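You operate a simulated robot arm through the tools that you are given. There is no shell and no other tool.

Carry out the task below with a simulated robot arm. There is one attempt and no reset: what you move stays moved.

Task
Swap the full handset in the charger for the counter handset with the lowest battery.
Fine: charger off first and on again after; stand the full one in the tray, the low one in the middle slot. Set down upright: cordless handset.

The check looks at the end state, three seconds after you hand in, the way a careful person would. Anything else that was tipped, shoved, dropped, spilled or broken makes it a failure.

Robot
A 7-joint arm with a two-finger parallel gripper, fixed in place. Base frame: the origin is on the floor under the middle of its stand, x ahead of it, y to its left, z up; the work surface is at about z = 90. Units: cm, rad, N and s.
It reaches about 152.4 cm from its shoulder. Its first joint turns from -2.601 to 2.601 rad. Payload 3.5 kg.
The tool frame sits at the grasp point between the pads (the TCP): z along the fingers, y along the line on which they close. The tips reach 2.3 cm beyond it. Largest opening 9.4 cm; finger width 3.8, thickness 1; the body of the gripper, 5.4 by 9.6 cm, starts 3.9 cm behind the TCP.
Orientation is that of the tool frame in the base frame, as [roll, pitch, yaw] about the fixed x, y, z axes, in that order (R = Rz(yaw) Ry(pitch) Rx(roll)). With the fingers straight down and closing along the base's y, the tool's x points along the base's -x, its y along +y and its z along -z.

Tools
- The arm moves only by the tool jog_arm. Its argument "motion" is a list of rows, each a list of 7 numbers: the shift along the tool's x, y, z in cm, then the turn, a rotation vector about the tool's x, y, z in rad, then the gripper command, from -1 (shut) to 1 (fully open), values between in proportion. In form: [[tx, ty, tz, rx, ry, rz, fingers], ...]. A call has 1 to 20 rows; each row shifts and turns the commanded pose from where the row before left it, along the tool's axes as they then stand. Each row takes 0.2 s and may step no farther than 5 cm and 0.15 rad from the row before; otherwise, or with a gripper value out of range, the whole call is refused. A pose out of reach is approached as far as the arm can. The call stops where the force on the tool passes 40 N (or 10 N more than at its start, if that is more) or the arm is blocked; 0.2 s more then pass. Each finger travels about 15.3 cm/s and halts on what it meets, pressing with about 41 N; the grip force reading is that of the motor and also rises with nothing between the fingers. The clock runs only during rows and for 0.2 s after the last one: add rows that do not move to give the fingers time. It gives the time, the measured TCP pose, the force on the tool (base axes), the opening and the grip force at its end, in the units of the frame above (readings bear some noise), with the torque about the TCP (base axes, N m) and any sound that the robot's microphone picked up, and new pictures: "pictures" is both (left out), scene, wrist or none.
- Cameras (640 x 400 px; columns grow to the right, rows downward): "scene" is fixed at [39.09, -64.91, 145.36]; the picture's right is [0.82, -0.57, 0.00], its down [-0.18, -0.25, -0.95] and it looks along [0.55, 0.78, -0.31] (base axes); focal length 324 px, centre (320, 200). "wrist" rides on the gripper at [8.7, 1.6, -7.4] in the tool frame; the picture's right is [-0.18, 0.98, 0.00], its down [-0.58, -0.11, -0.81] and it looks along [-0.79, -0.15, 0.59] (tool axes); focal length 243 px, centre (320, 200). There is no depth. A picture from a camera that has moved, and an enlarged one, comes with that camera's place and axes in the base frame and with its lens. The place of the scene camera against the robot may be out by one fixed shift of up to 1.8 cm in any direction.
- zoom(camera, box): a new picture of the part [left, top, right, bottom] of that camera's present view, enlarged. It takes no simulated time.
- hand_in(): hands the job in; it is judged then, once.

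Nothing tells you positions but the pictures and the camera data. Unless the task says otherwise, let go and move clear before handing in.

The tools are called after "Emit:" by a JSON object that holds its "method" and its "body". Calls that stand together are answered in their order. jog_arm: Moves the arm, as the interface text tells. Its arguments: {"type":"object","properties":{"motion":{"type":"array"},"pictures":{"type":"string","enum":["both","scene","wrist","none"]}},"required":["motion"]} The other tools are called the same way: zoom (camera, box) takes an enlarged picture of a part of a camera's view; hand_in () hands the job in.

At the start:

```text
time: 0.0
eef_pos: [104.32, 33.85, 114.95]
ee_rot: [-3.141, 0.0, 3.139]
wrist_force: [-0.1, -0.5, -0.1]
moment: [0.01, -0.05, 0.01]
grip_width: 9.42
gripper_force: 0.0
```

scene: 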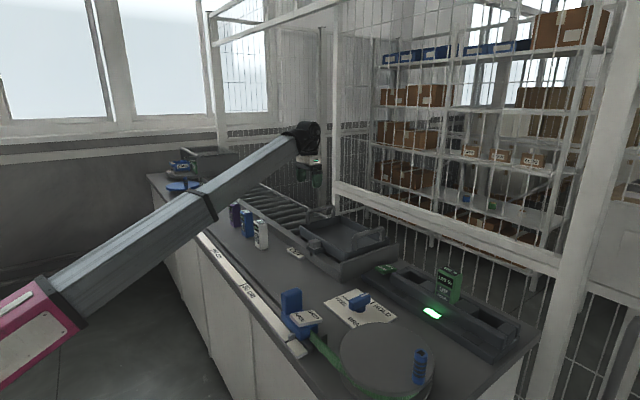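
wrist: 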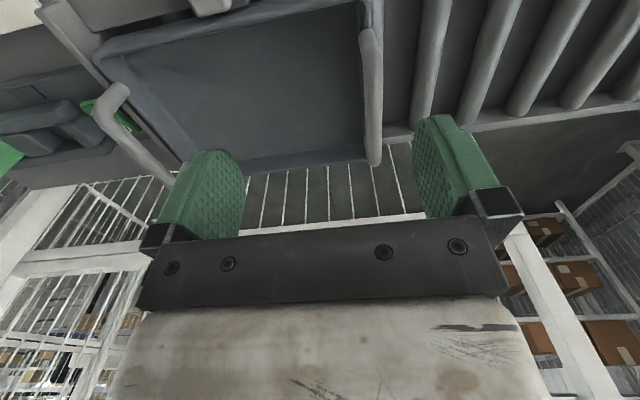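

The scene shows a counter with a charger (green lit handset in the middle slot), a tray, and several handsets on the left part of the counter. I'll zoom in to read the details before moving.

Emit:
{"method": "zoom", "body": {"camera": "scene", "box": [360, 240, 560, 370]}}

Emit:
{"method": "zoom", "body": {"camera": "scene", "box": [210, 180, 330, 270]}}

Emit:
{"method": "zoom", "body": {"camera": "scene", "box": [260, 270, 440, 390]}}

Emit:
{"method": "zoom", "body": {"camera": "scene", "box": [140, 130, 260, 220]}}

Emit:
{"method": "zoom", "body": {"camera": "scene", "box": [270, 190, 430, 300]}}

```text
3.08 times, centred on (460, 305) of scene
camera zoom: at [39.09, -64.91, 145.36], right [0.82, -0.57, 0.0], down [-0.18, -0.25, -0.95], along [0.55, 0.78, -0.31], focal length 998 px, centre (-111, -123)
```

zoom: 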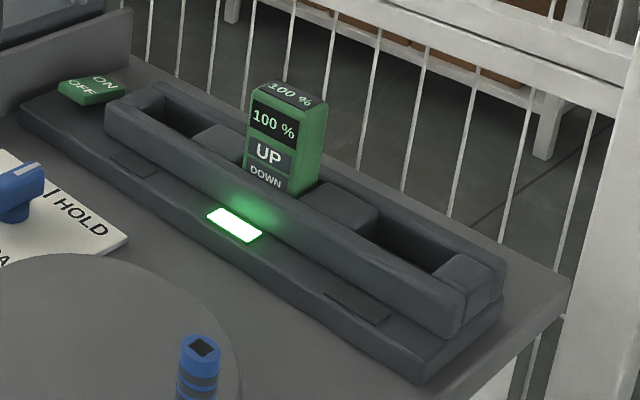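

```text
4.44 times, centred on (270, 225) of scene
camera zoom: at [39.09, -64.91, 145.36], right [0.82, -0.57, 0.0], down [-0.18, -0.25, -0.95], along [0.55, 0.78, -0.31], focal length 1442 px, centre (542, 89)
```

zoom: 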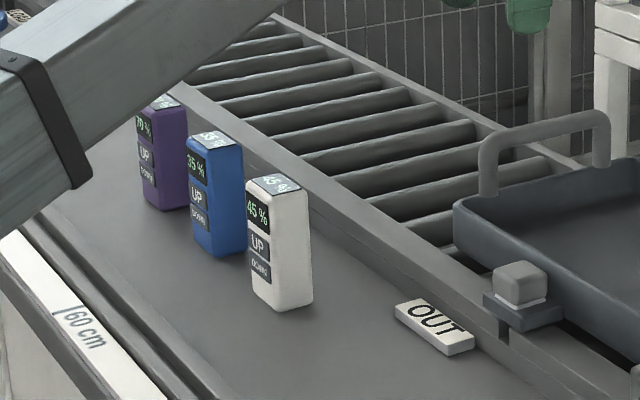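

```text
3.33 times, centred on (350, 330) of scene
camera zoom: at [39.09, -64.91, 145.36], right [0.82, -0.57, 0.0], down [-0.18, -0.25, -0.95], along [0.55, 0.78, -0.31], focal length 1081 px, centre (220, -233)
```

zoom: 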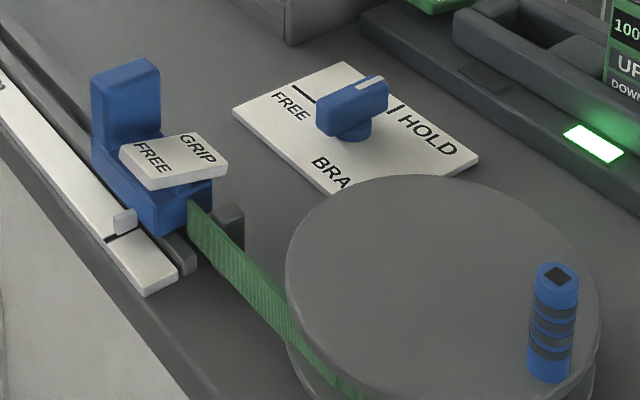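

```text
4.44 times, centred on (200, 175) of scene
camera zoom: at [39.09, -64.91, 145.36], right [0.82, -0.57, 0.0], down [-0.18, -0.25, -0.95], along [0.55, 0.78, -0.31], focal length 1442 px, centre (853, 311)
```

zoom: 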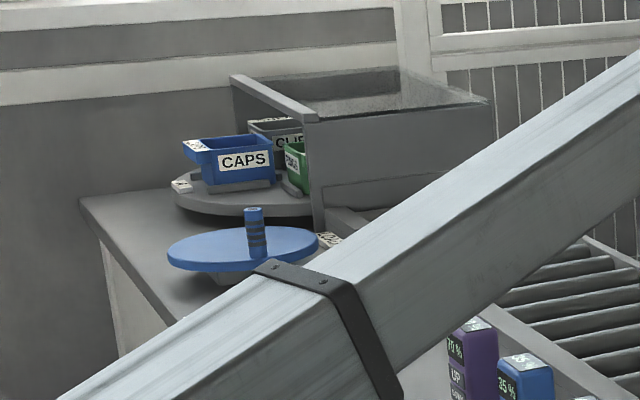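

```text
3.64 times, centred on (350, 245) of scene
camera zoom: at [39.09, -64.91, 145.36], right [0.82, -0.57, 0.0], down [-0.18, -0.25, -0.95], along [0.55, 0.78, -0.31], focal length 1179 px, centre (211, 36)
```

zoom: 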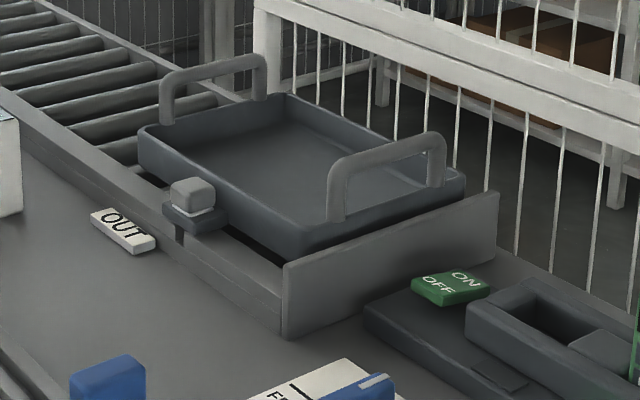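

Three counter handsets are visible (purple, blue, white). I'll zoom more tightly to read their percentages and the charger switch.

Emit:
{"method": "zoom", "body": {"camera": "scene", "box": [225, 195, 275, 250]}}

Emit:
{"method": "zoom", "body": {"camera": "scene", "box": [225, 198, 257, 218]}}

Emit:
{"method": "zoom", "body": {"camera": "scene", "box": [365, 255, 415, 285]}}

Emit:
{"method": "zoom", "body": {"camera": "scene", "box": [380, 260, 480, 325]}}

Emit:
{"method": "zoom", "body": {"camera": "scene", "box": [440, 280, 560, 370]}}

```text
7.27 times, centred on (250, 222) of scene
camera zoom: at [39.09, -64.91, 145.36], right [0.82, -0.57, 0.0], down [-0.18, -0.25, -0.95], along [0.55, 0.78, -0.31], focal length 2359 px, centre (829, 36)
```

zoom: 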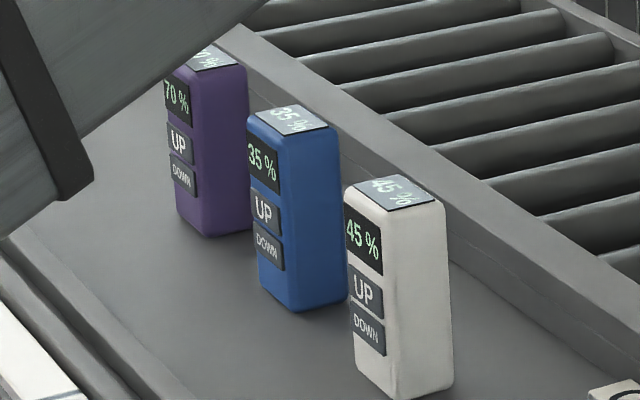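

```text
16.00 times, centred on (241, 208) of scene
camera zoom: at [39.09, -64.91, 145.36], right [0.82, -0.57, 0.0], down [-0.18, -0.25, -0.95], along [0.55, 0.78, -0.31], focal length 5189 px, centre (1584, 72)
```

zoom: 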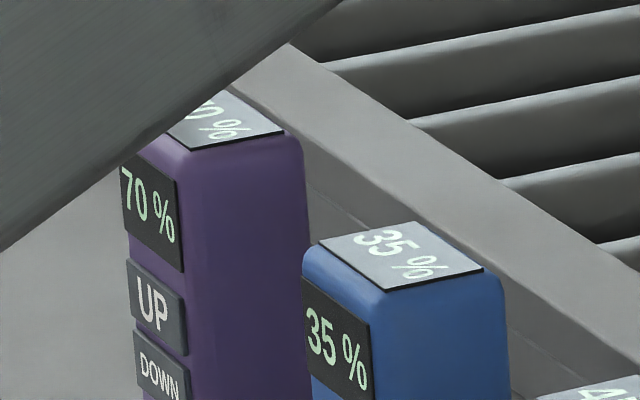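

```text
12.80 times, centred on (390, 270) of scene
camera zoom: at [39.09, -64.91, 145.36], right [0.82, -0.57, 0.0], down [-0.18, -0.25, -0.95], along [0.55, 0.78, -0.31], focal length 4152 px, centre (-576, -696)
```

zoom: 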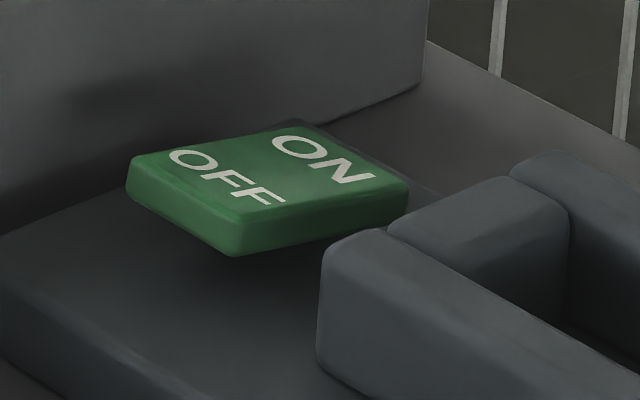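

```text
6.15 times, centred on (430, 292) of scene
camera zoom: at [39.09, -64.91, 145.36], right [0.82, -0.57, 0.0], down [-0.18, -0.25, -0.95], along [0.55, 0.78, -0.31], focal length 1996 px, centre (-357, -369)
```

zoom: 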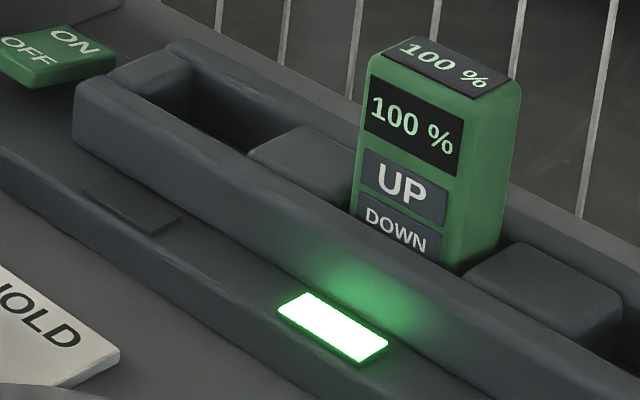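

```text
4.44 times, centred on (500, 325) of scene
camera zoom: at [39.09, -64.91, 145.36], right [0.82, -0.57, 0.0], down [-0.18, -0.25, -0.95], along [0.55, 0.78, -0.31], focal length 1442 px, centre (-480, -356)
```

zoom: 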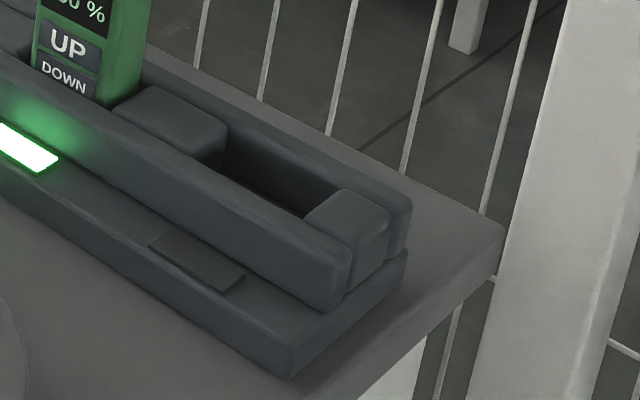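

Blue reads 35 %, white 45 %, purple 70 %; the arm may hide more handsets, so I'll swing the arm toward the charger side, high above everything, to clear the view and look at the charger from the wrist.

Emit:
{"method": "jog_arm", "body": {"motion": [[1.93, -4.385, -0.4, 0, 0, 0, 1], [1.93, -4.385, -0.4, 0, 0, 0, 1], [1.93, -4.385, -0.4, 0, 0, 0, 1], [1.93, -4.385, -0.4, 0, 0, 0, 1], [1.93, -4.385, -0.4, 0, 0, 0, 1], [1.93, -4.385, -0.4, 0, 0, 0, 1], [1.93, -4.385, -0.4, 0, 0, 0, 1], [1.93, -4.385, -0.4, 0, 0, 0, 1], [1.93, -4.385, -0.4, 0, 0, 0, 1], [1.93, -4.385, -0.4, 0, 0, 0, 1], [0, 0, 0, 0, 0, 0, 1]]}}

```text
time: 1.1
eef_pos: [96.21, 15.14, 116.47]
ee_rot: [3.139, 0.01, 3.131]
wrist_force: [2.4, -2.5, -4.5]
moment: [0.22, -0.13, 0.21]
grip_width: 9.41
gripper_force: 0.1
stopped in row 5: the force on the tool passed its limit at 53 N (the readings are from after the stop); the commanded pose is now the measured one
camera wrist: at [87.6, 16.95, 123.87], right [0.2, 0.98, 0.0], down [0.57, -0.12, 0.81], along [0.8, -0.16, -0.58], focal length 243 px, centre (320, 200)
```

scene: 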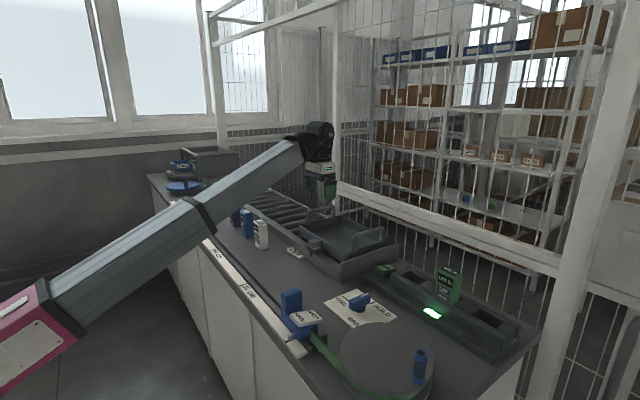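
wrist: 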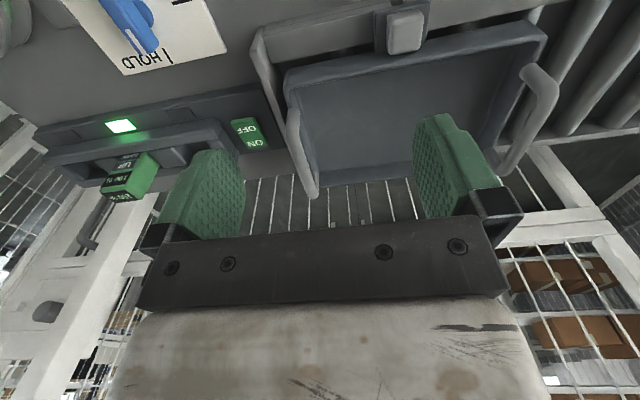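

The move stopped early on a force spike, though the reading is now small. I'll look closely at what is around the gripper before moving again.

Emit:
{"method": "zoom", "body": {"camera": "scene", "box": [260, 100, 380, 220]}}

Emit:
{"method": "zoom", "body": {"camera": "wrist", "box": [0, 0, 320, 200]}}

Emit:
{"method": "zoom", "body": {"camera": "wrist", "box": [240, 0, 640, 250]}}

Emit:
{"method": "zoom", "body": {"camera": "scene", "box": [210, 180, 330, 270]}}

```text
3.33 times, centred on (320, 160) of scene
camera zoom: at [39.09, -64.91, 145.36], right [0.82, -0.57, 0.0], down [-0.18, -0.25, -0.95], along [0.55, 0.78, -0.31], focal length 1081 px, centre (320, 333)
```

zoom: 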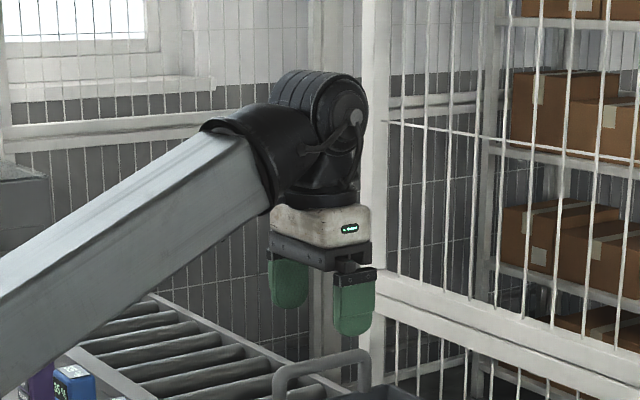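

```text
2.00 times, centred on (160, 100) of wrist
camera zoom: at [87.6, 16.95, 123.87], right [0.2, 0.98, 0.0], down [0.57, -0.12, 0.81], along [0.8, -0.16, -0.58], focal length 485 px, centre (640, 400)
```

zoom: 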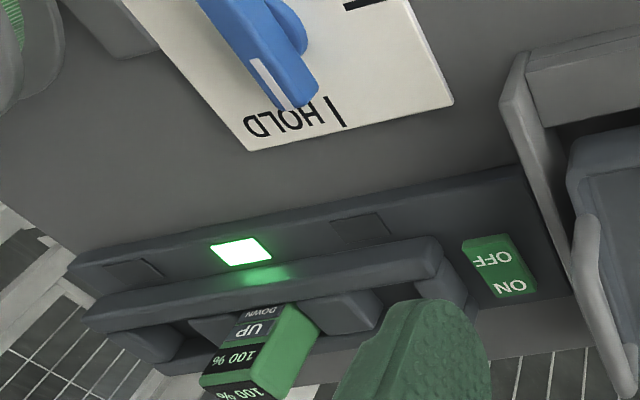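

```text
1.60 times, centred on (440, 125) of wrist
camera zoom: at [87.6, 16.95, 123.87], right [0.2, 0.98, 0.0], down [0.57, -0.12, 0.81], along [0.8, -0.16, -0.58], focal length 388 px, centre (128, 320)
```

zoom: 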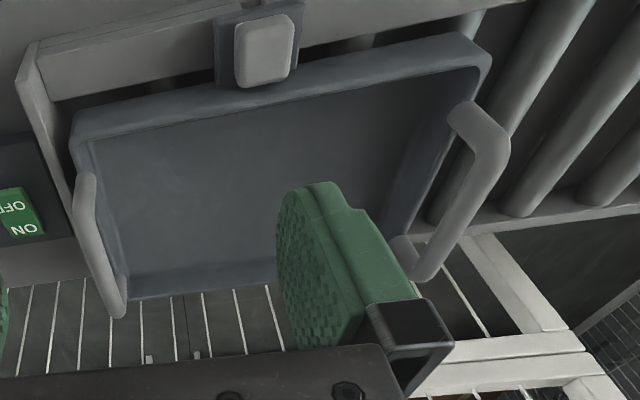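

```text
4.44 times, centred on (270, 225) of scene
camera zoom: at [39.09, -64.91, 145.36], right [0.82, -0.57, 0.0], down [-0.18, -0.25, -0.95], along [0.55, 0.78, -0.31], focal length 1442 px, centre (542, 89)
```

zoom: 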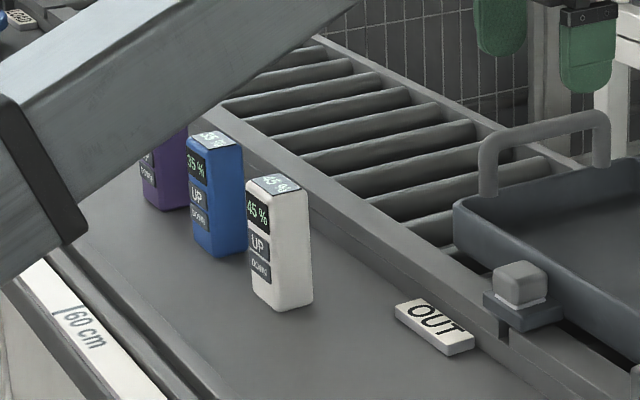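

Nothing appears to be touched: the gripper is well above the tray and clear of the fence, so the spike was probably from moving quickly. I'll continue more gently, first straight up, to test.

Emit:
{"method": "jog_arm", "body": {"motion": [[0, 0, -0.5, 0, 0, 0, 1], [0, 0, -1, 0, 0, 0, 1], [0, 0, -1.5, 0, 0, 0, 1], [0, 0, -1.5, 0, 0, 0, 1], [0, 0, -1, 0, 0, 0, 1], [0, 0, -0.5, 0, 0, 0, 1], [0, 0, 0, 0, 0, 0, 1]], "pictures": "none"}}

Emit:
{"method": "jog_arm", "body": {"motion": [[0.5, -0.5, 0, 0, 0, 0, 1], [0.8, -1, 0, 0, 0, 0, 1], [1, -1.5, 0, 0, 0, 0, 1], [1, -2, 0, 0, 0, 0, 1], [1, -2, 0, 0, 0, 0, 1], [1, -2, 0, 0, 0, 0, 1], [1, -2, 0, 0, 0, 0, 1], [0.8, -1.5, 0, 0, 0, 0, 1], [0.5, -1, 0, 0, 0, 0, 1], [0, -0.5, 0, 0, 0, 0, 1], [0, 0, 0, 0, 0, 0, 1]], "pictures": "both"}}

```text
time: 1.7
eef_pos: [96.42, 15.2, 117.71]
ee_rot: [3.139, 0.02, 3.127]
wrist_force: [5.8, -0.2, -9.7]
moment: [-0.03, -0.45, 0.01]
grip_width: 9.39
gripper_force: 0.1
stopped in row 2: the force on the tool passed its limit at 47 N (the readings are from after the stop); the commanded pose is now the measured one
```

```text
time: 2.3
eef_pos: [95.28, 14.0, 117.71]
ee_rot: [3.139, 0.024, 3.122]
wrist_force: [3.4, -1.8, -7.8]
moment: [0.02, -0.39, 0.05]
grip_width: 9.4
gripper_force: 0.1
stopped in row 2: the force on the tool passed its limit at 44 N (the readings are from after the stop); the commanded pose is now the measured one
camera wrist: at [86.58, 15.84, 124.9], right [0.2, 0.98, 0.01], down [0.56, -0.12, 0.82], along [0.8, -0.16, -0.57], focal length 243 px, centre (320, 200)
```

scene: 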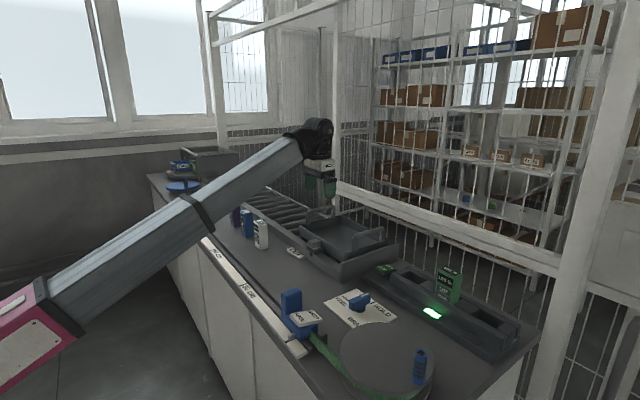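
wrist: 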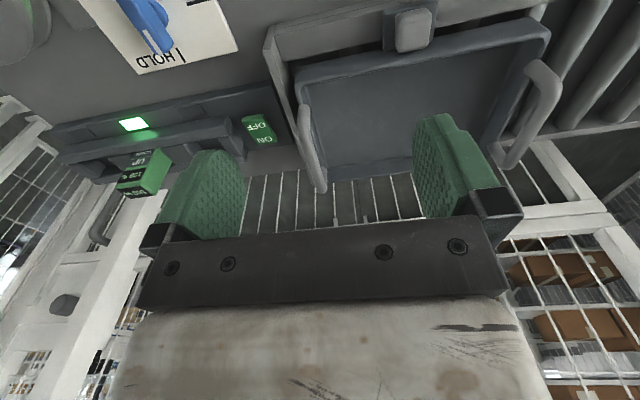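

The force spikes repeat even with slow moves, with a residual push downward and toward +x. I'll inspect closely for whatever the tool or wrist is touching.

Emit:
{"method": "zoom", "body": {"camera": "scene", "box": [290, 110, 350, 210]}}

Emit:
{"method": "zoom", "body": {"camera": "wrist", "box": [0, 150, 320, 400]}}

Emit:
{"method": "zoom", "body": {"camera": "wrist", "box": [320, 150, 640, 400]}}

Emit:
{"method": "zoom", "body": {"camera": "scene", "box": [0, 100, 340, 400]}}

```text
4.00 times, centred on (320, 160) of scene
camera zoom: at [39.09, -64.91, 145.36], right [0.82, -0.57, 0.0], down [-0.18, -0.25, -0.95], along [0.55, 0.78, -0.31], focal length 1297 px, centre (320, 360)
```

zoom: 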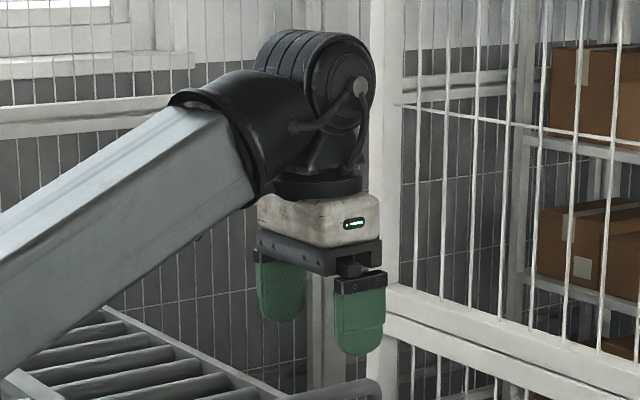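

```text
1.60 times, centred on (160, 275) of wrist
camera zoom: at [86.58, 15.84, 124.9], right [0.2, 0.98, 0.01], down [0.56, -0.12, 0.82], along [0.8, -0.16, -0.57], focal length 388 px, centre (576, 80)
```

zoom: 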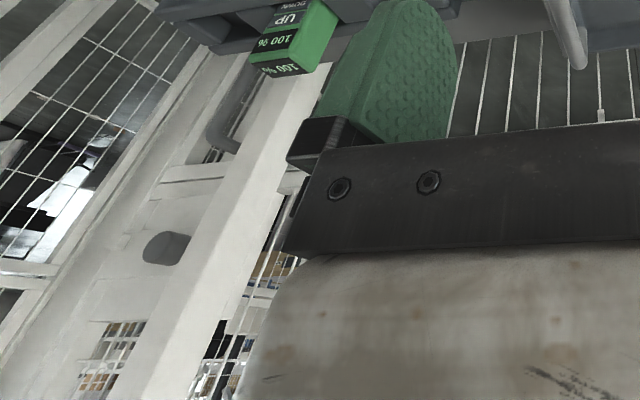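

```text
1.60 times, centred on (480, 275) of wrist
camera zoom: at [86.58, 15.84, 124.9], right [0.2, 0.98, 0.01], down [0.56, -0.12, 0.82], along [0.8, -0.16, -0.57], focal length 388 px, centre (64, 80)
```

zoom: 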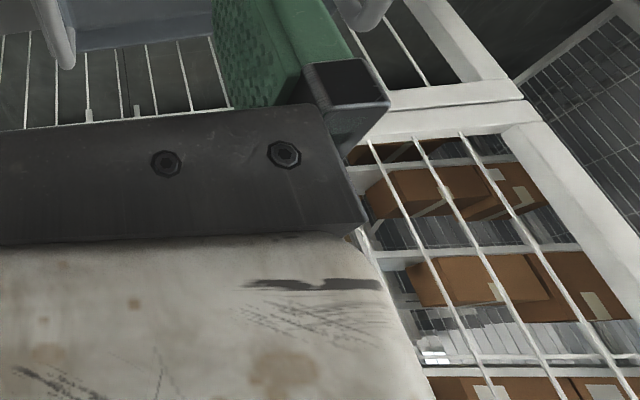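

```text
1.33 times, centred on (170, 250) of scene
camera zoom: at [39.09, -64.91, 145.36], right [0.82, -0.57, 0.0], down [-0.18, -0.25, -0.95], along [0.55, 0.78, -0.31], focal length 432 px, centre (520, 133)
```

zoom: 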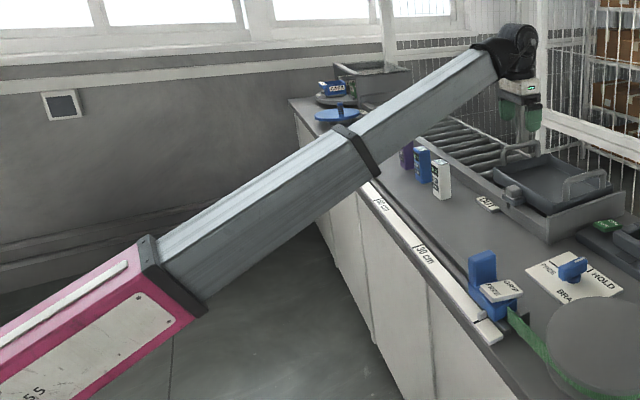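

I can see no contact anywhere around the gripper. I'll hold still for a moment to see whether the force decays to zero, which would mean the spikes come from motion dynamics.

Emit:
{"method": "jog_arm", "body": {"motion": [[0, 0, 0, 0, 0, 0, 1], [0, 0, 0, 0, 0, 0, 1], [0, 0, 0, 0, 0, 0, 1]], "pictures": "none"}}

```text
time: 3.1
eef_pos: [95.38, 14.01, 117.64]
ee_rot: [3.14, 0.026, 3.124]
wrist_force: [6.5, -0.5, -13.4]
moment: [-0.04, -0.82, -0.01]
grip_width: 9.39
gripper_force: 0.1
```

At rest there is still a ~15 N push (down and +x) whose moment places it on the wrist's inner side — this looks like the boom touching the wrist camera mount as the boom steepens. I'll relieve it by lowering a few cm and squaring the tool.

Emit:
{"method": "jog_arm", "body": {"motion": [[0, 0, 0.5, 0, 0, 0, 1], [0, 0, 1, 0, 0, 0, 1], [0, 0, 1, 0, 0, 0, 1], [0, 0, 1, 0, 0, 0, 1], [0, 0, 1, 0, 0, 0, 1], [0, 0, 0.5, 0, 0, 0, 1], [0, 0, 0, 0, 0, 0, 1]], "pictures": "none"}}

```text
time: 4.7
eef_pos: [95.33, 13.96, 112.57]
ee_rot: [3.14, 0.025, 3.123]
wrist_force: [-0.7, 0.6, 0.7]
moment: [-0.01, 0.03, 0.03]
grip_width: 9.39
gripper_force: 0.0
```

Contact is gone at z=112, confirming the boom/camera-mount explanation: I need to stay low or tilt outward at short reach. Next I'll move toward the charger at z≈109 and take pictures.

Emit:
{"method": "jog_arm", "body": {"motion": [[0.3, -1, 0.2, 0, 0.0025, -0.0018, 1], [0.5, -2, 0.4, 0, 0.0025, -0.0018, 1], [0.6, -2, 0.4, 0, 0.0025, -0.0018, 1], [0.6, -2, 0.4, 0, 0.0025, -0.0018, 1], [0.6, -2, 0.4, 0, 0.0025, -0.0018, 1], [0.6, -2, 0.4, 0, 0.0025, -0.0018, 1], [0.6, -2, 0.4, 0, 0.0025, -0.0018, 1], [0.6, -2, 0.4, 0, 0.0025, -0.0018, 1], [0.6, -2, 0.3, 0, 0.0025, -0.0018, 1], [0.3, -2, 0.2, 0, 0.0025, -0.0018, 1], [0, -1, 0, 0, 0, 0, 1], [0, 0, 0, 0, 0, 0, 1]]}}

```text
time: 7.3
eef_pos: [89.96, -6.07, 109.06]
ee_rot: [3.14, 0.0, 3.14]
wrist_force: [-0.3, 0.1, 0.4]
moment: [0.02, -0.01, 0.0]
grip_width: 9.42
gripper_force: 0.0
camera wrist: at [81.43, -4.38, 116.54], right [0.19, 0.98, 0.0], down [0.58, -0.11, 0.81], along [0.79, -0.15, -0.59], focal length 243 px, centre (320, 200)
```

scene: 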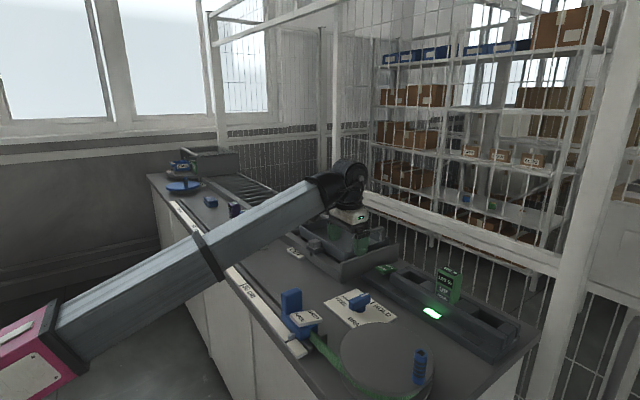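
wrist: 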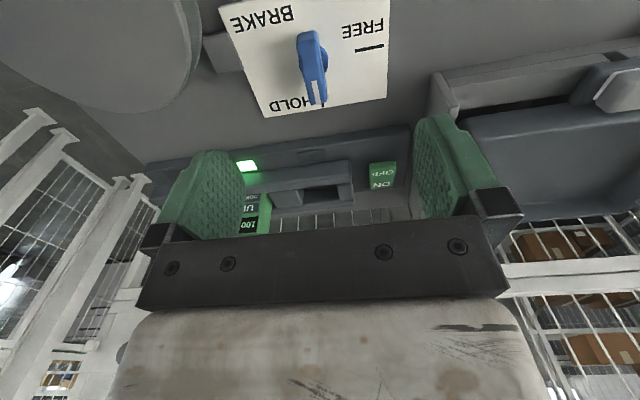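

The left end of the counter is now uncovered, with another blue object near pixel (210,202). I'll zoom there and on the charger.

Emit:
{"method": "zoom", "body": {"camera": "scene", "box": [140, 140, 260, 225]}}

Emit:
{"method": "zoom", "body": {"camera": "scene", "box": [195, 188, 245, 220]}}

Emit:
{"method": "zoom", "body": {"camera": "wrist", "box": [140, 130, 460, 250]}}

Emit:
{"method": "zoom", "body": {"camera": "scene", "box": [360, 250, 460, 320]}}

```text
4.71 times, centred on (200, 182) of scene
camera zoom: at [39.09, -64.91, 145.36], right [0.82, -0.57, 0.0], down [-0.18, -0.25, -0.95], along [0.55, 0.78, -0.31], focal length 1526 px, centre (885, 282)
```

zoom: 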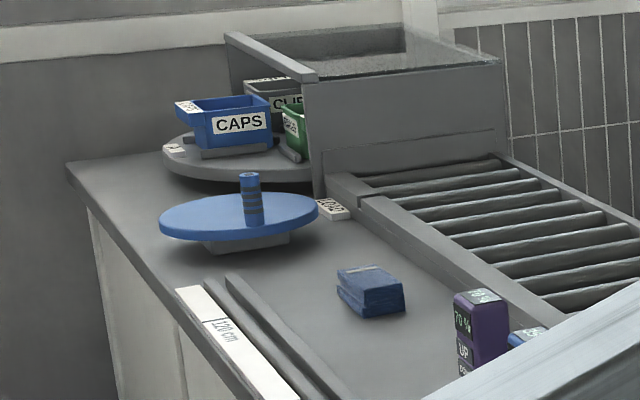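

```text
12.50 times, centred on (220, 204) of scene
camera zoom: at [39.09, -64.91, 145.36], right [0.82, -0.57, 0.0], down [-0.18, -0.25, -0.95], along [0.55, 0.78, -0.31], focal length 4054 px, centre (1570, 150)
```

zoom: 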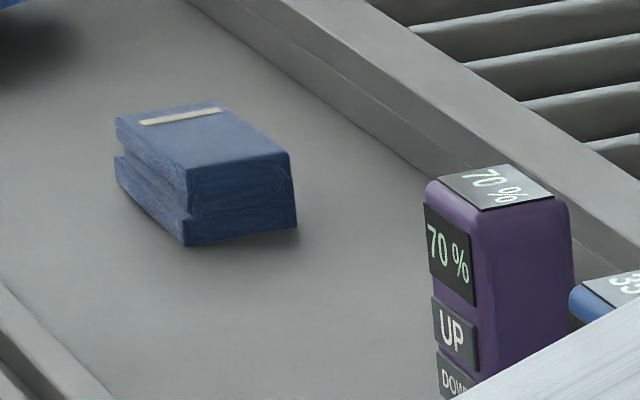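

```text
2.00 times, centred on (300, 190) of wrist
camera zoom: at [81.43, -4.38, 116.54], right [0.19, 0.98, 0.0], down [0.58, -0.11, 0.81], along [0.79, -0.15, -0.59], focal length 485 px, centre (360, 220)
```

zoom: 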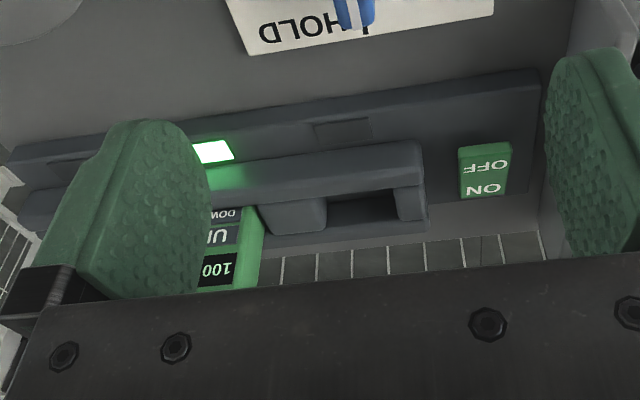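

```text
5.71 times, centred on (410, 285) of scene
camera zoom: at [39.09, -64.91, 145.36], right [0.82, -0.57, 0.0], down [-0.18, -0.25, -0.95], along [0.55, 0.78, -0.31], focal length 1853 px, centre (-194, -286)
```

zoom: 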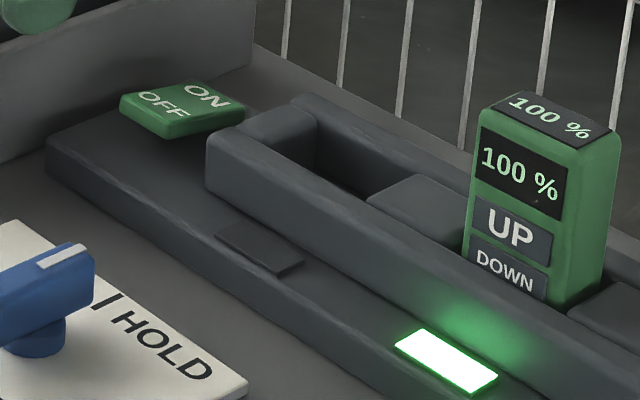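

The blue slab is just a block (not a handset), so the blue 35 % handset is the lowest. Rocker: ON end (far side) is down, OFF end (near side) raised. I'll shift over in front of the charger for a clearer wrist view.

Emit:
{"method": "jog_arm", "body": {"motion": [[0, -1, 0, 0, 0, 0, 1], [0, -2, 0, 0, 0, 0, 1], [0, -2, 0, 0, 0, 0, 1], [0, -2, 0, 0, 0, 0, 1], [0, -2, 0, 0, 0, 0, 1], [0, -2, 0, 0, 0, 0, 1], [0, -1, 0, 0, 0, 0, 1], [0, 0, 0, 0, 0, 0, 1]]}}

Emit:
{"method": "zoom", "body": {"camera": "wrist", "box": [160, 80, 480, 250]}}

```text
time: 9.1
eef_pos: [89.91, -18.18, 109.2]
ee_rot: [3.139, 0.0, 3.141]
wrist_force: [-1.3, 0.2, 0.2]
moment: [0.0, -0.03, -0.01]
grip_width: 9.38
gripper_force: 0.0
camera wrist: at [81.43, -16.39, 116.62], right [0.19, 0.98, 0.0], down [0.58, -0.11, 0.81], along [0.79, -0.15, -0.59], focal length 243 px, centre (320, 200)
```

scene: 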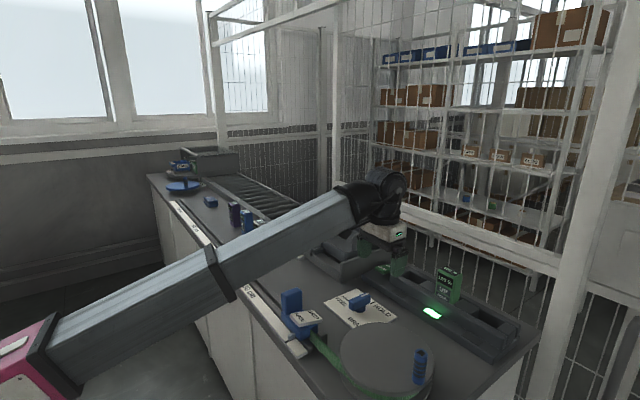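
wrist: 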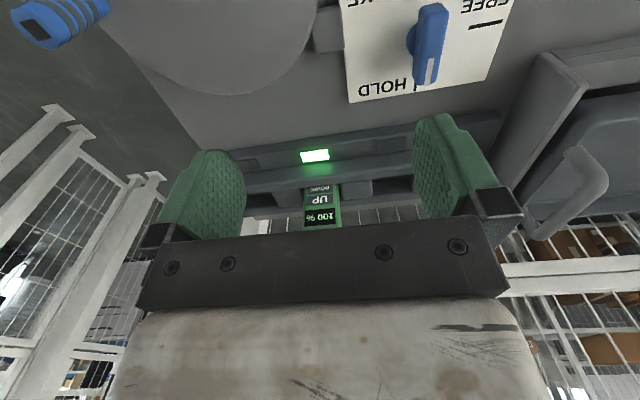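

```text
2.00 times, centred on (320, 165) of wrist
camera zoom: at [81.43, -16.39, 116.62], right [0.19, 0.98, 0.0], down [0.58, -0.11, 0.81], along [0.79, -0.15, -0.59], focal length 485 px, centre (320, 270)
```

zoom: 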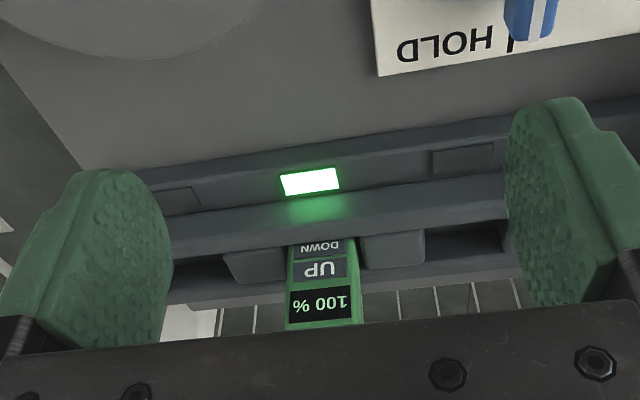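

I see the handset in the middle slot from the front. I'll zoom on the gripper in the scene picture to calibrate the scene camera shift against the known TCP.

Emit:
{"method": "zoom", "body": {"camera": "scene", "box": [340, 200, 440, 290]}}

Emit:
{"method": "zoom", "body": {"camera": "scene", "box": [400, 250, 540, 360]}}

```text
4.44 times, centred on (390, 245) of scene
camera zoom: at [39.09, -64.91, 145.36], right [0.82, -0.57, 0.0], down [-0.18, -0.25, -0.95], along [0.55, 0.78, -0.31], focal length 1442 px, centre (9, 0)
```

zoom: 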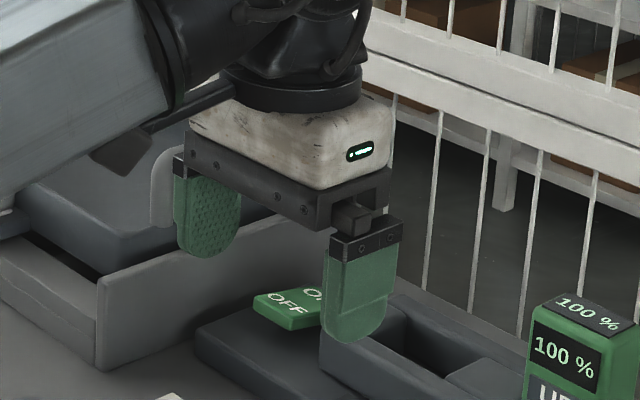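

```text
3.64 times, centred on (470, 305) of scene
camera zoom: at [39.09, -64.91, 145.36], right [0.82, -0.57, 0.0], down [-0.18, -0.25, -0.95], along [0.55, 0.78, -0.31], focal length 1179 px, centre (-226, -182)
```

zoom: 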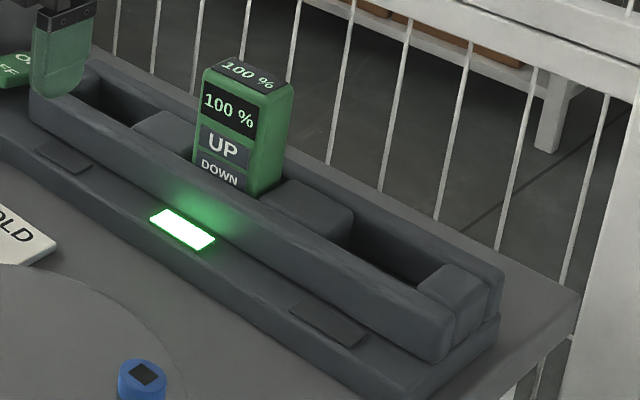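

All three wrist views triangulate consistently: counter surface is at about z≈86.7, the rocker centre near (111.6, -0.1, 90.6), and the charger handset front face near x≈111.2, y≈-22, top z≈101. Next I'll close the fingers and hover over the OFF (near) end of the rocker.

Emit:
{"method": "jog_arm", "body": {"motion": [[-0.7, 0.7, 0.1, 0, 0, 0, -1], [-1.5, 1.4, 0.3, 0, 0, 0, -1], [-1.6, 1.5, 0.3, 0, 0, 0, -1], [-1.6, 1.5, 0.4, 0, 0, 0, -1], [-1.6, 1.5, 0.4, 0, 0, 0, -1], [-1.6, 1.5, 0.4, 0, 0, 0, -1], [-1.6, 1.5, 0.4, 0, 0, 0, -1], [-1.6, 1.5, 0.4, 0, 0, 0, -1], [-1.6, 1.5, 0.4, 0, 0, 0, -1], [-1.6, 1.5, 0.4, 0, 0, 0, -1], [-1.6, 1.5, 0.4, 0, 0, 0, -1], [-1.5, 1.5, 0.3, 0, 0, 0, -1], [-0.9, 1.1, 0.2, 0, 0, 0, -1], [0, 0, 0, 0, 0, 0, -1]]}}

Emit:
{"method": "zoom", "body": {"camera": "wrist", "box": [160, 60, 480, 260]}}

Emit:
{"method": "zoom", "body": {"camera": "scene", "box": [340, 210, 460, 300]}}

```text
time: 12.1
eef_pos: [108.9, 0.14, 104.63]
ee_rot: [3.138, -0.001, 3.139]
wrist_force: [-0.3, -0.6, -0.5]
moment: [-0.01, -0.02, 0.02]
grip_width: 0.0
gripper_force: 41.2
camera wrist: at [100.28, 1.84, 112.15], right [0.19, 0.98, 0.0], down [0.58, -0.11, 0.81], along [0.79, -0.15, -0.59], focal length 243 px, centre (320, 200)
```

scene: 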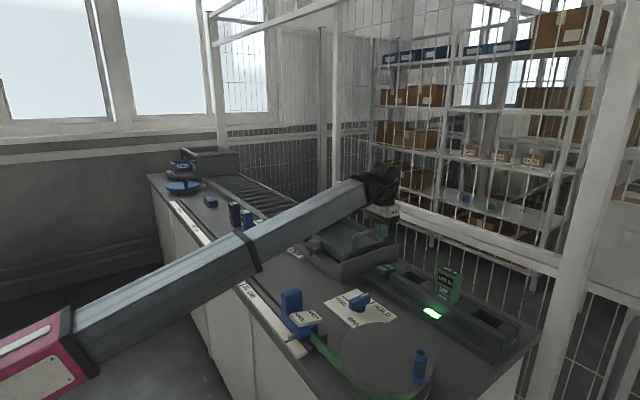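
wrist: 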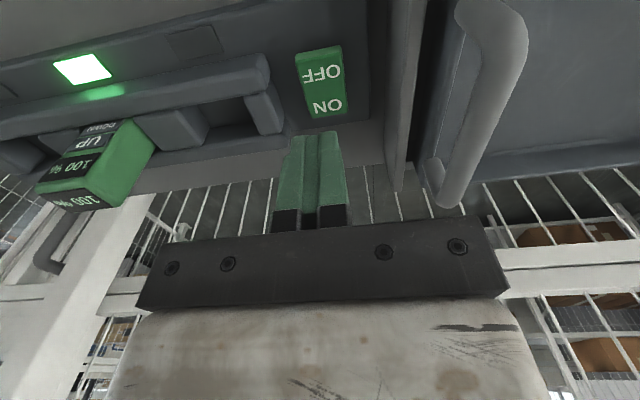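

```text
2.00 times, centred on (320, 160) of wrist
camera zoom: at [100.28, 1.84, 112.15], right [0.19, 0.98, 0.0], down [0.58, -0.11, 0.81], along [0.79, -0.15, -0.59], focal length 485 px, centre (320, 280)
```

zoom: 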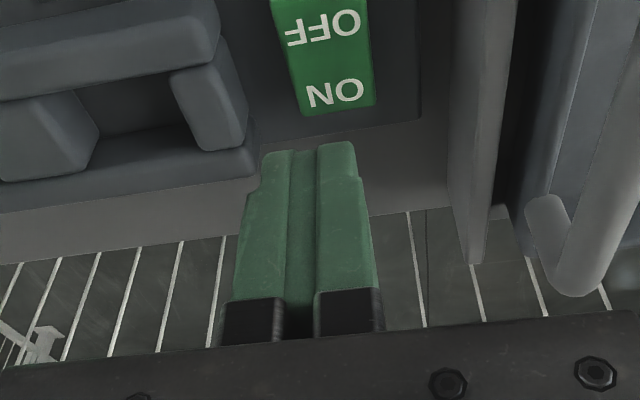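

```text
4.44 times, centred on (400, 255) of scene
camera zoom: at [39.09, -64.91, 145.36], right [0.82, -0.57, 0.0], down [-0.18, -0.25, -0.95], along [0.55, 0.78, -0.31], focal length 1442 px, centre (-36, -44)
```

zoom: 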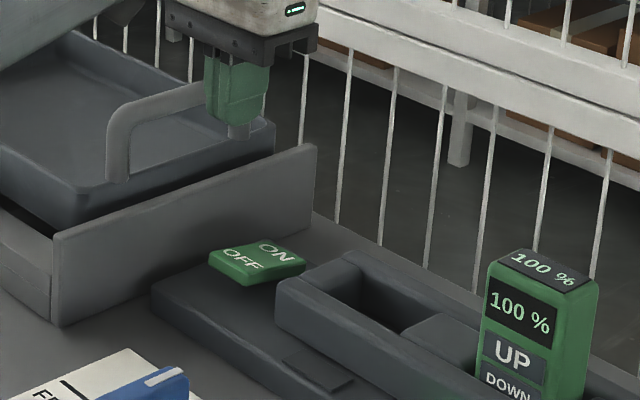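

The rocker centre re-triangulates to about (111.6, -0.1), spanning x≈108.6–115.3. I'll descend over its near (OFF) end at x≈109.4 and press gently in small steps.

Emit:
{"method": "jog_arm", "body": {"motion": [[-0.2, -0.1, 1, 0, 0, 0, -1], [-0.3, -0.1, 1.5, 0, 0, 0, -1], [0, 0, 1.5, 0, 0, 0, -1], [0, 0, 1.5, 0, 0, 0, -1], [0, 0, 1.5, 0, 0, 0, -1], [0, 0, 1, 0, 0, 0, -1], [0, 0, 0.8, 0, 0, 0, -1], [0, 0, 0.5, 0, 0, 0, -1], [0, 0, 0, 0, 0, 0, -1]]}}

Emit:
{"method": "zoom", "body": {"camera": "scene", "box": [340, 230, 460, 320]}}

```text
time: 14.1
eef_pos: [109.51, 0.17, 95.33]
ee_rot: [3.141, 0.0, 3.14]
wrist_force: [0.9, 0.8, 0.0]
moment: [-0.01, -0.02, -0.01]
grip_width: 0.01
gripper_force: 41.6
camera wrist: at [100.9, 1.77, 102.81], right [0.19, 0.98, 0.0], down [0.58, -0.11, 0.81], along [0.79, -0.15, -0.59], focal length 243 px, centre (320, 200)
```

scene: 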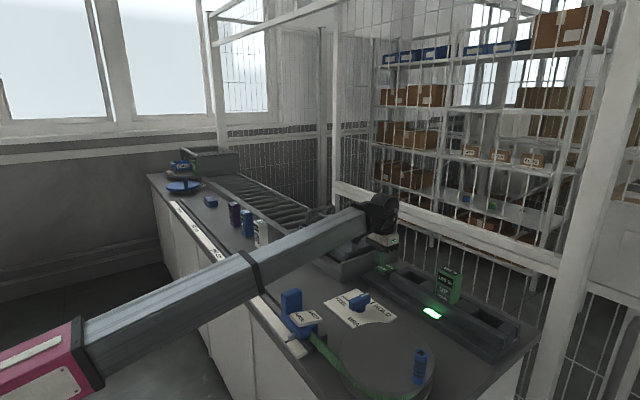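
wrist: 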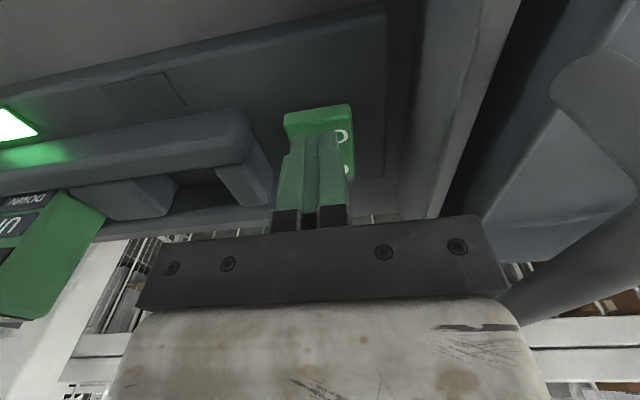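

```text
4.44 times, centred on (400, 275) of scene
camera zoom: at [39.09, -64.91, 145.36], right [0.82, -0.57, 0.0], down [-0.18, -0.25, -0.95], along [0.55, 0.78, -0.31], focal length 1442 px, centre (-36, -133)
```

zoom: 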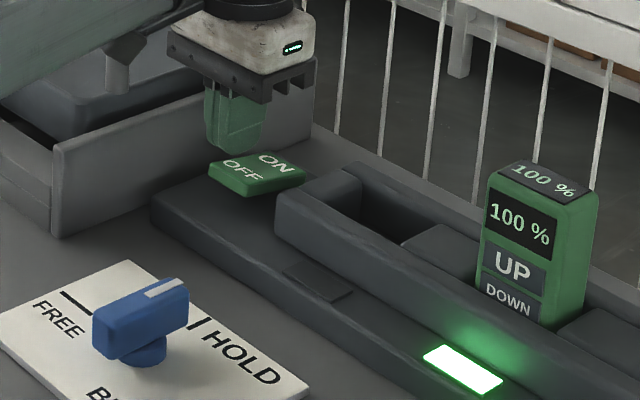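

The fingertips are just above the OFF end. I'll press down in small steps.

Emit:
{"method": "jog_arm", "body": {"motion": [[0, 0, 0.4, 0, 0, 0, -1], [0, 0, 0.4, 0, 0, 0, -1], [0, 0, 0.4, 0, 0, 0, -1], [0, 0, 0.3, 0, 0, 0, -1], [0, 0, 0.3, 0, 0, 0, -1], [0, 0, 0.3, 0, 0, 0, -1], [0, 0, 0.3, 0, 0, 0, -1], [0, 0, 0, 0, 0, 0, -1]]}}

Emit:
{"method": "zoom", "body": {"camera": "scene", "box": [340, 230, 460, 320]}}

```text
time: 15.9
eef_pos: [109.46, 0.03, 92.91]
ee_rot: [3.141, 0.0, 3.14]
wrist_force: [0.4, 0.3, 0.3]
moment: [0.01, 0.0, 0.0]
grip_width: 0.0
gripper_force: 41.0
camera wrist: at [100.91, 1.77, 100.41], right [0.19, 0.98, 0.0], down [0.58, -0.11, 0.81], along [0.79, -0.15, -0.59], focal length 243 px, centre (320, 200)
```

scene: 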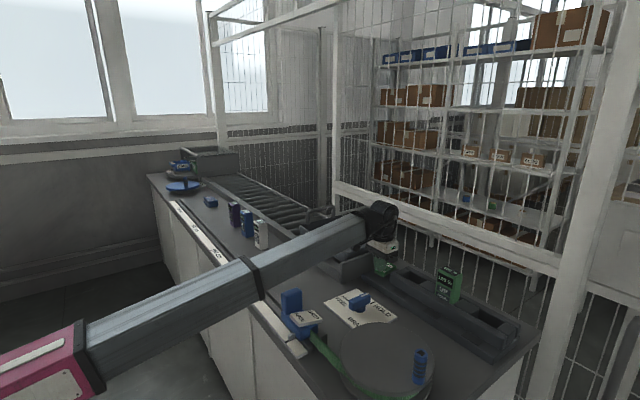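
wrist: 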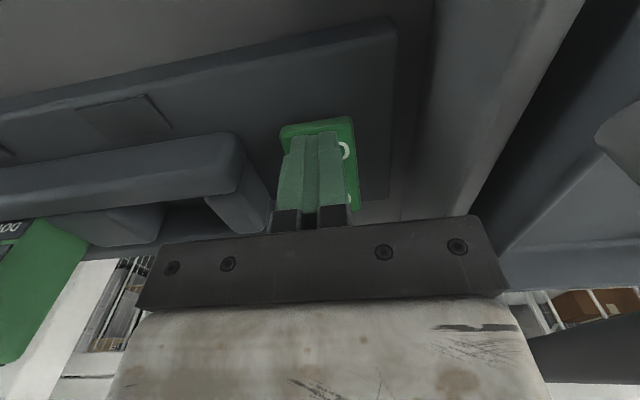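

```text
4.44 times, centred on (400, 275) of scene
camera zoom: at [39.09, -64.91, 145.36], right [0.82, -0.57, 0.0], down [-0.18, -0.25, -0.95], along [0.55, 0.78, -0.31], focal length 1442 px, centre (-36, -133)
```

zoom: 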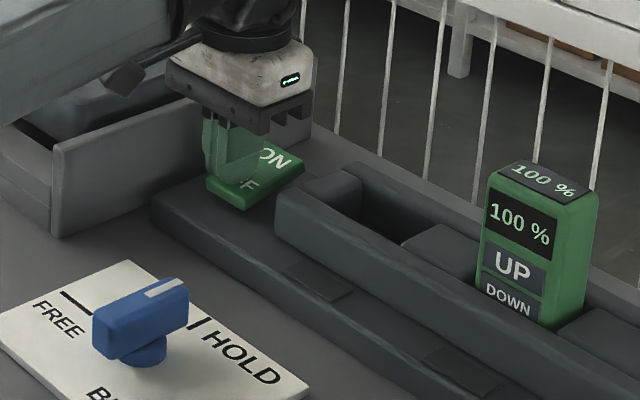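

The charger light went out, so it's off. Now I'll raise, open the fingers, and move over toward the green handset for a close look.

Emit:
{"method": "jog_arm", "body": {"motion": [[0, 0, -0.6, 0, 0, 0, -1], [0, 0, -1.5, 0, 0, 0, -1], [0, 0, -2, 0, 0, 0, -1], [0, 0, -2, 0, 0, 0, -1], [0, 0, -2, 0, 0, 0, -1], [0, 0, -2, 0, 0, 0, -1], [0, 0, -2, 0, 0, 0, -0.5], [0, -0.5, -1.5, 0, 0, 0, 0], [0, -1, -0.5, 0, 0, 0, 0.5], [0, -1.5, 0, 0, 0, 0, 1], [0, -2, 0, 0, 0, 0, 1], [0, -2, 0, 0, 0, 0, 1], [0, -2, 0, 0, 0, 0, 1], [0, -2, 0, 0, 0, 0, 1], [0, -1, 0, 0, 0, 0, 1], [0, 0, 0, 0, 0, 0, 1]]}}

Emit:
{"method": "zoom", "body": {"camera": "wrist", "box": [100, 0, 500, 250]}}

Emit:
{"method": "zoom", "body": {"camera": "scene", "box": [370, 210, 520, 320]}}

```text
time: 19.3
eef_pos: [109.5, -11.99, 107.09]
ee_rot: [3.14, 0.0, 3.139]
wrist_force: [1.3, 0.1, 0.2]
moment: [-0.02, 0.01, 0.04]
grip_width: 9.44
gripper_force: 0.0
camera wrist: at [100.86, -10.39, 114.51], right [0.19, 0.98, 0.0], down [0.58, -0.11, 0.81], along [0.79, -0.15, -0.59], focal length 243 px, centre (320, 200)
```

scene: 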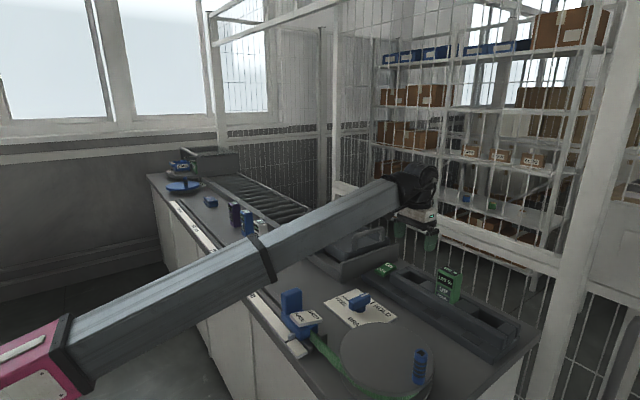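
wrist: 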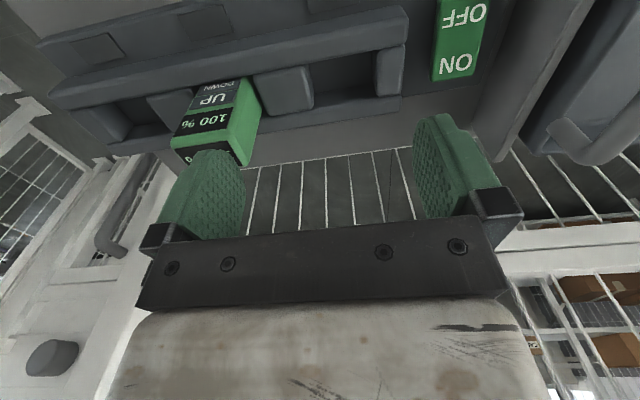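

```text
1.60 times, centred on (300, 125) of wrist
camera zoom: at [100.86, -10.39, 114.51], right [0.19, 0.98, 0.0], down [0.58, -0.11, 0.81], along [0.79, -0.15, -0.59], focal length 388 px, centre (352, 320)
```

zoom: 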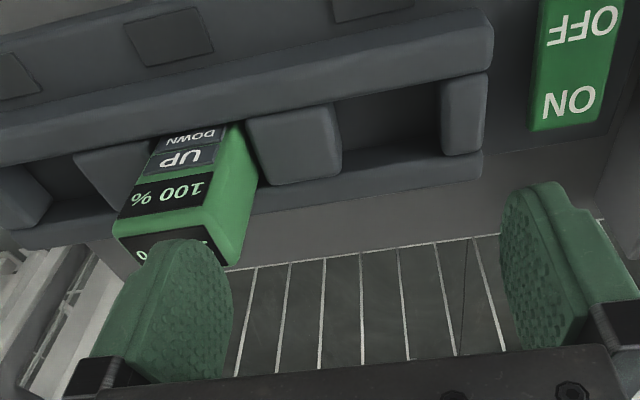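

```text
3.64 times, centred on (445, 265) of scene
camera zoom: at [39.09, -64.91, 145.36], right [0.82, -0.57, 0.0], down [-0.18, -0.25, -0.95], along [0.55, 0.78, -0.31], focal length 1179 px, centre (-134, -36)
```

zoom: 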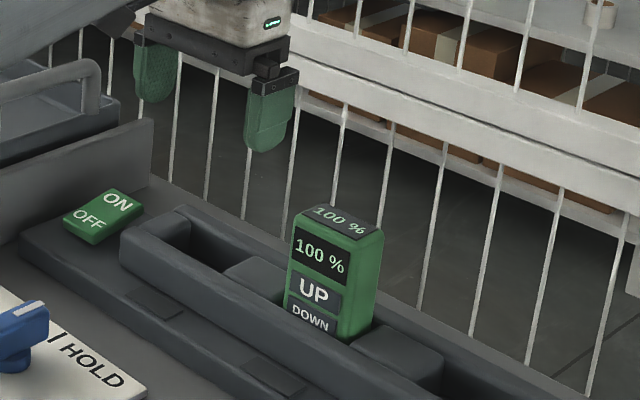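

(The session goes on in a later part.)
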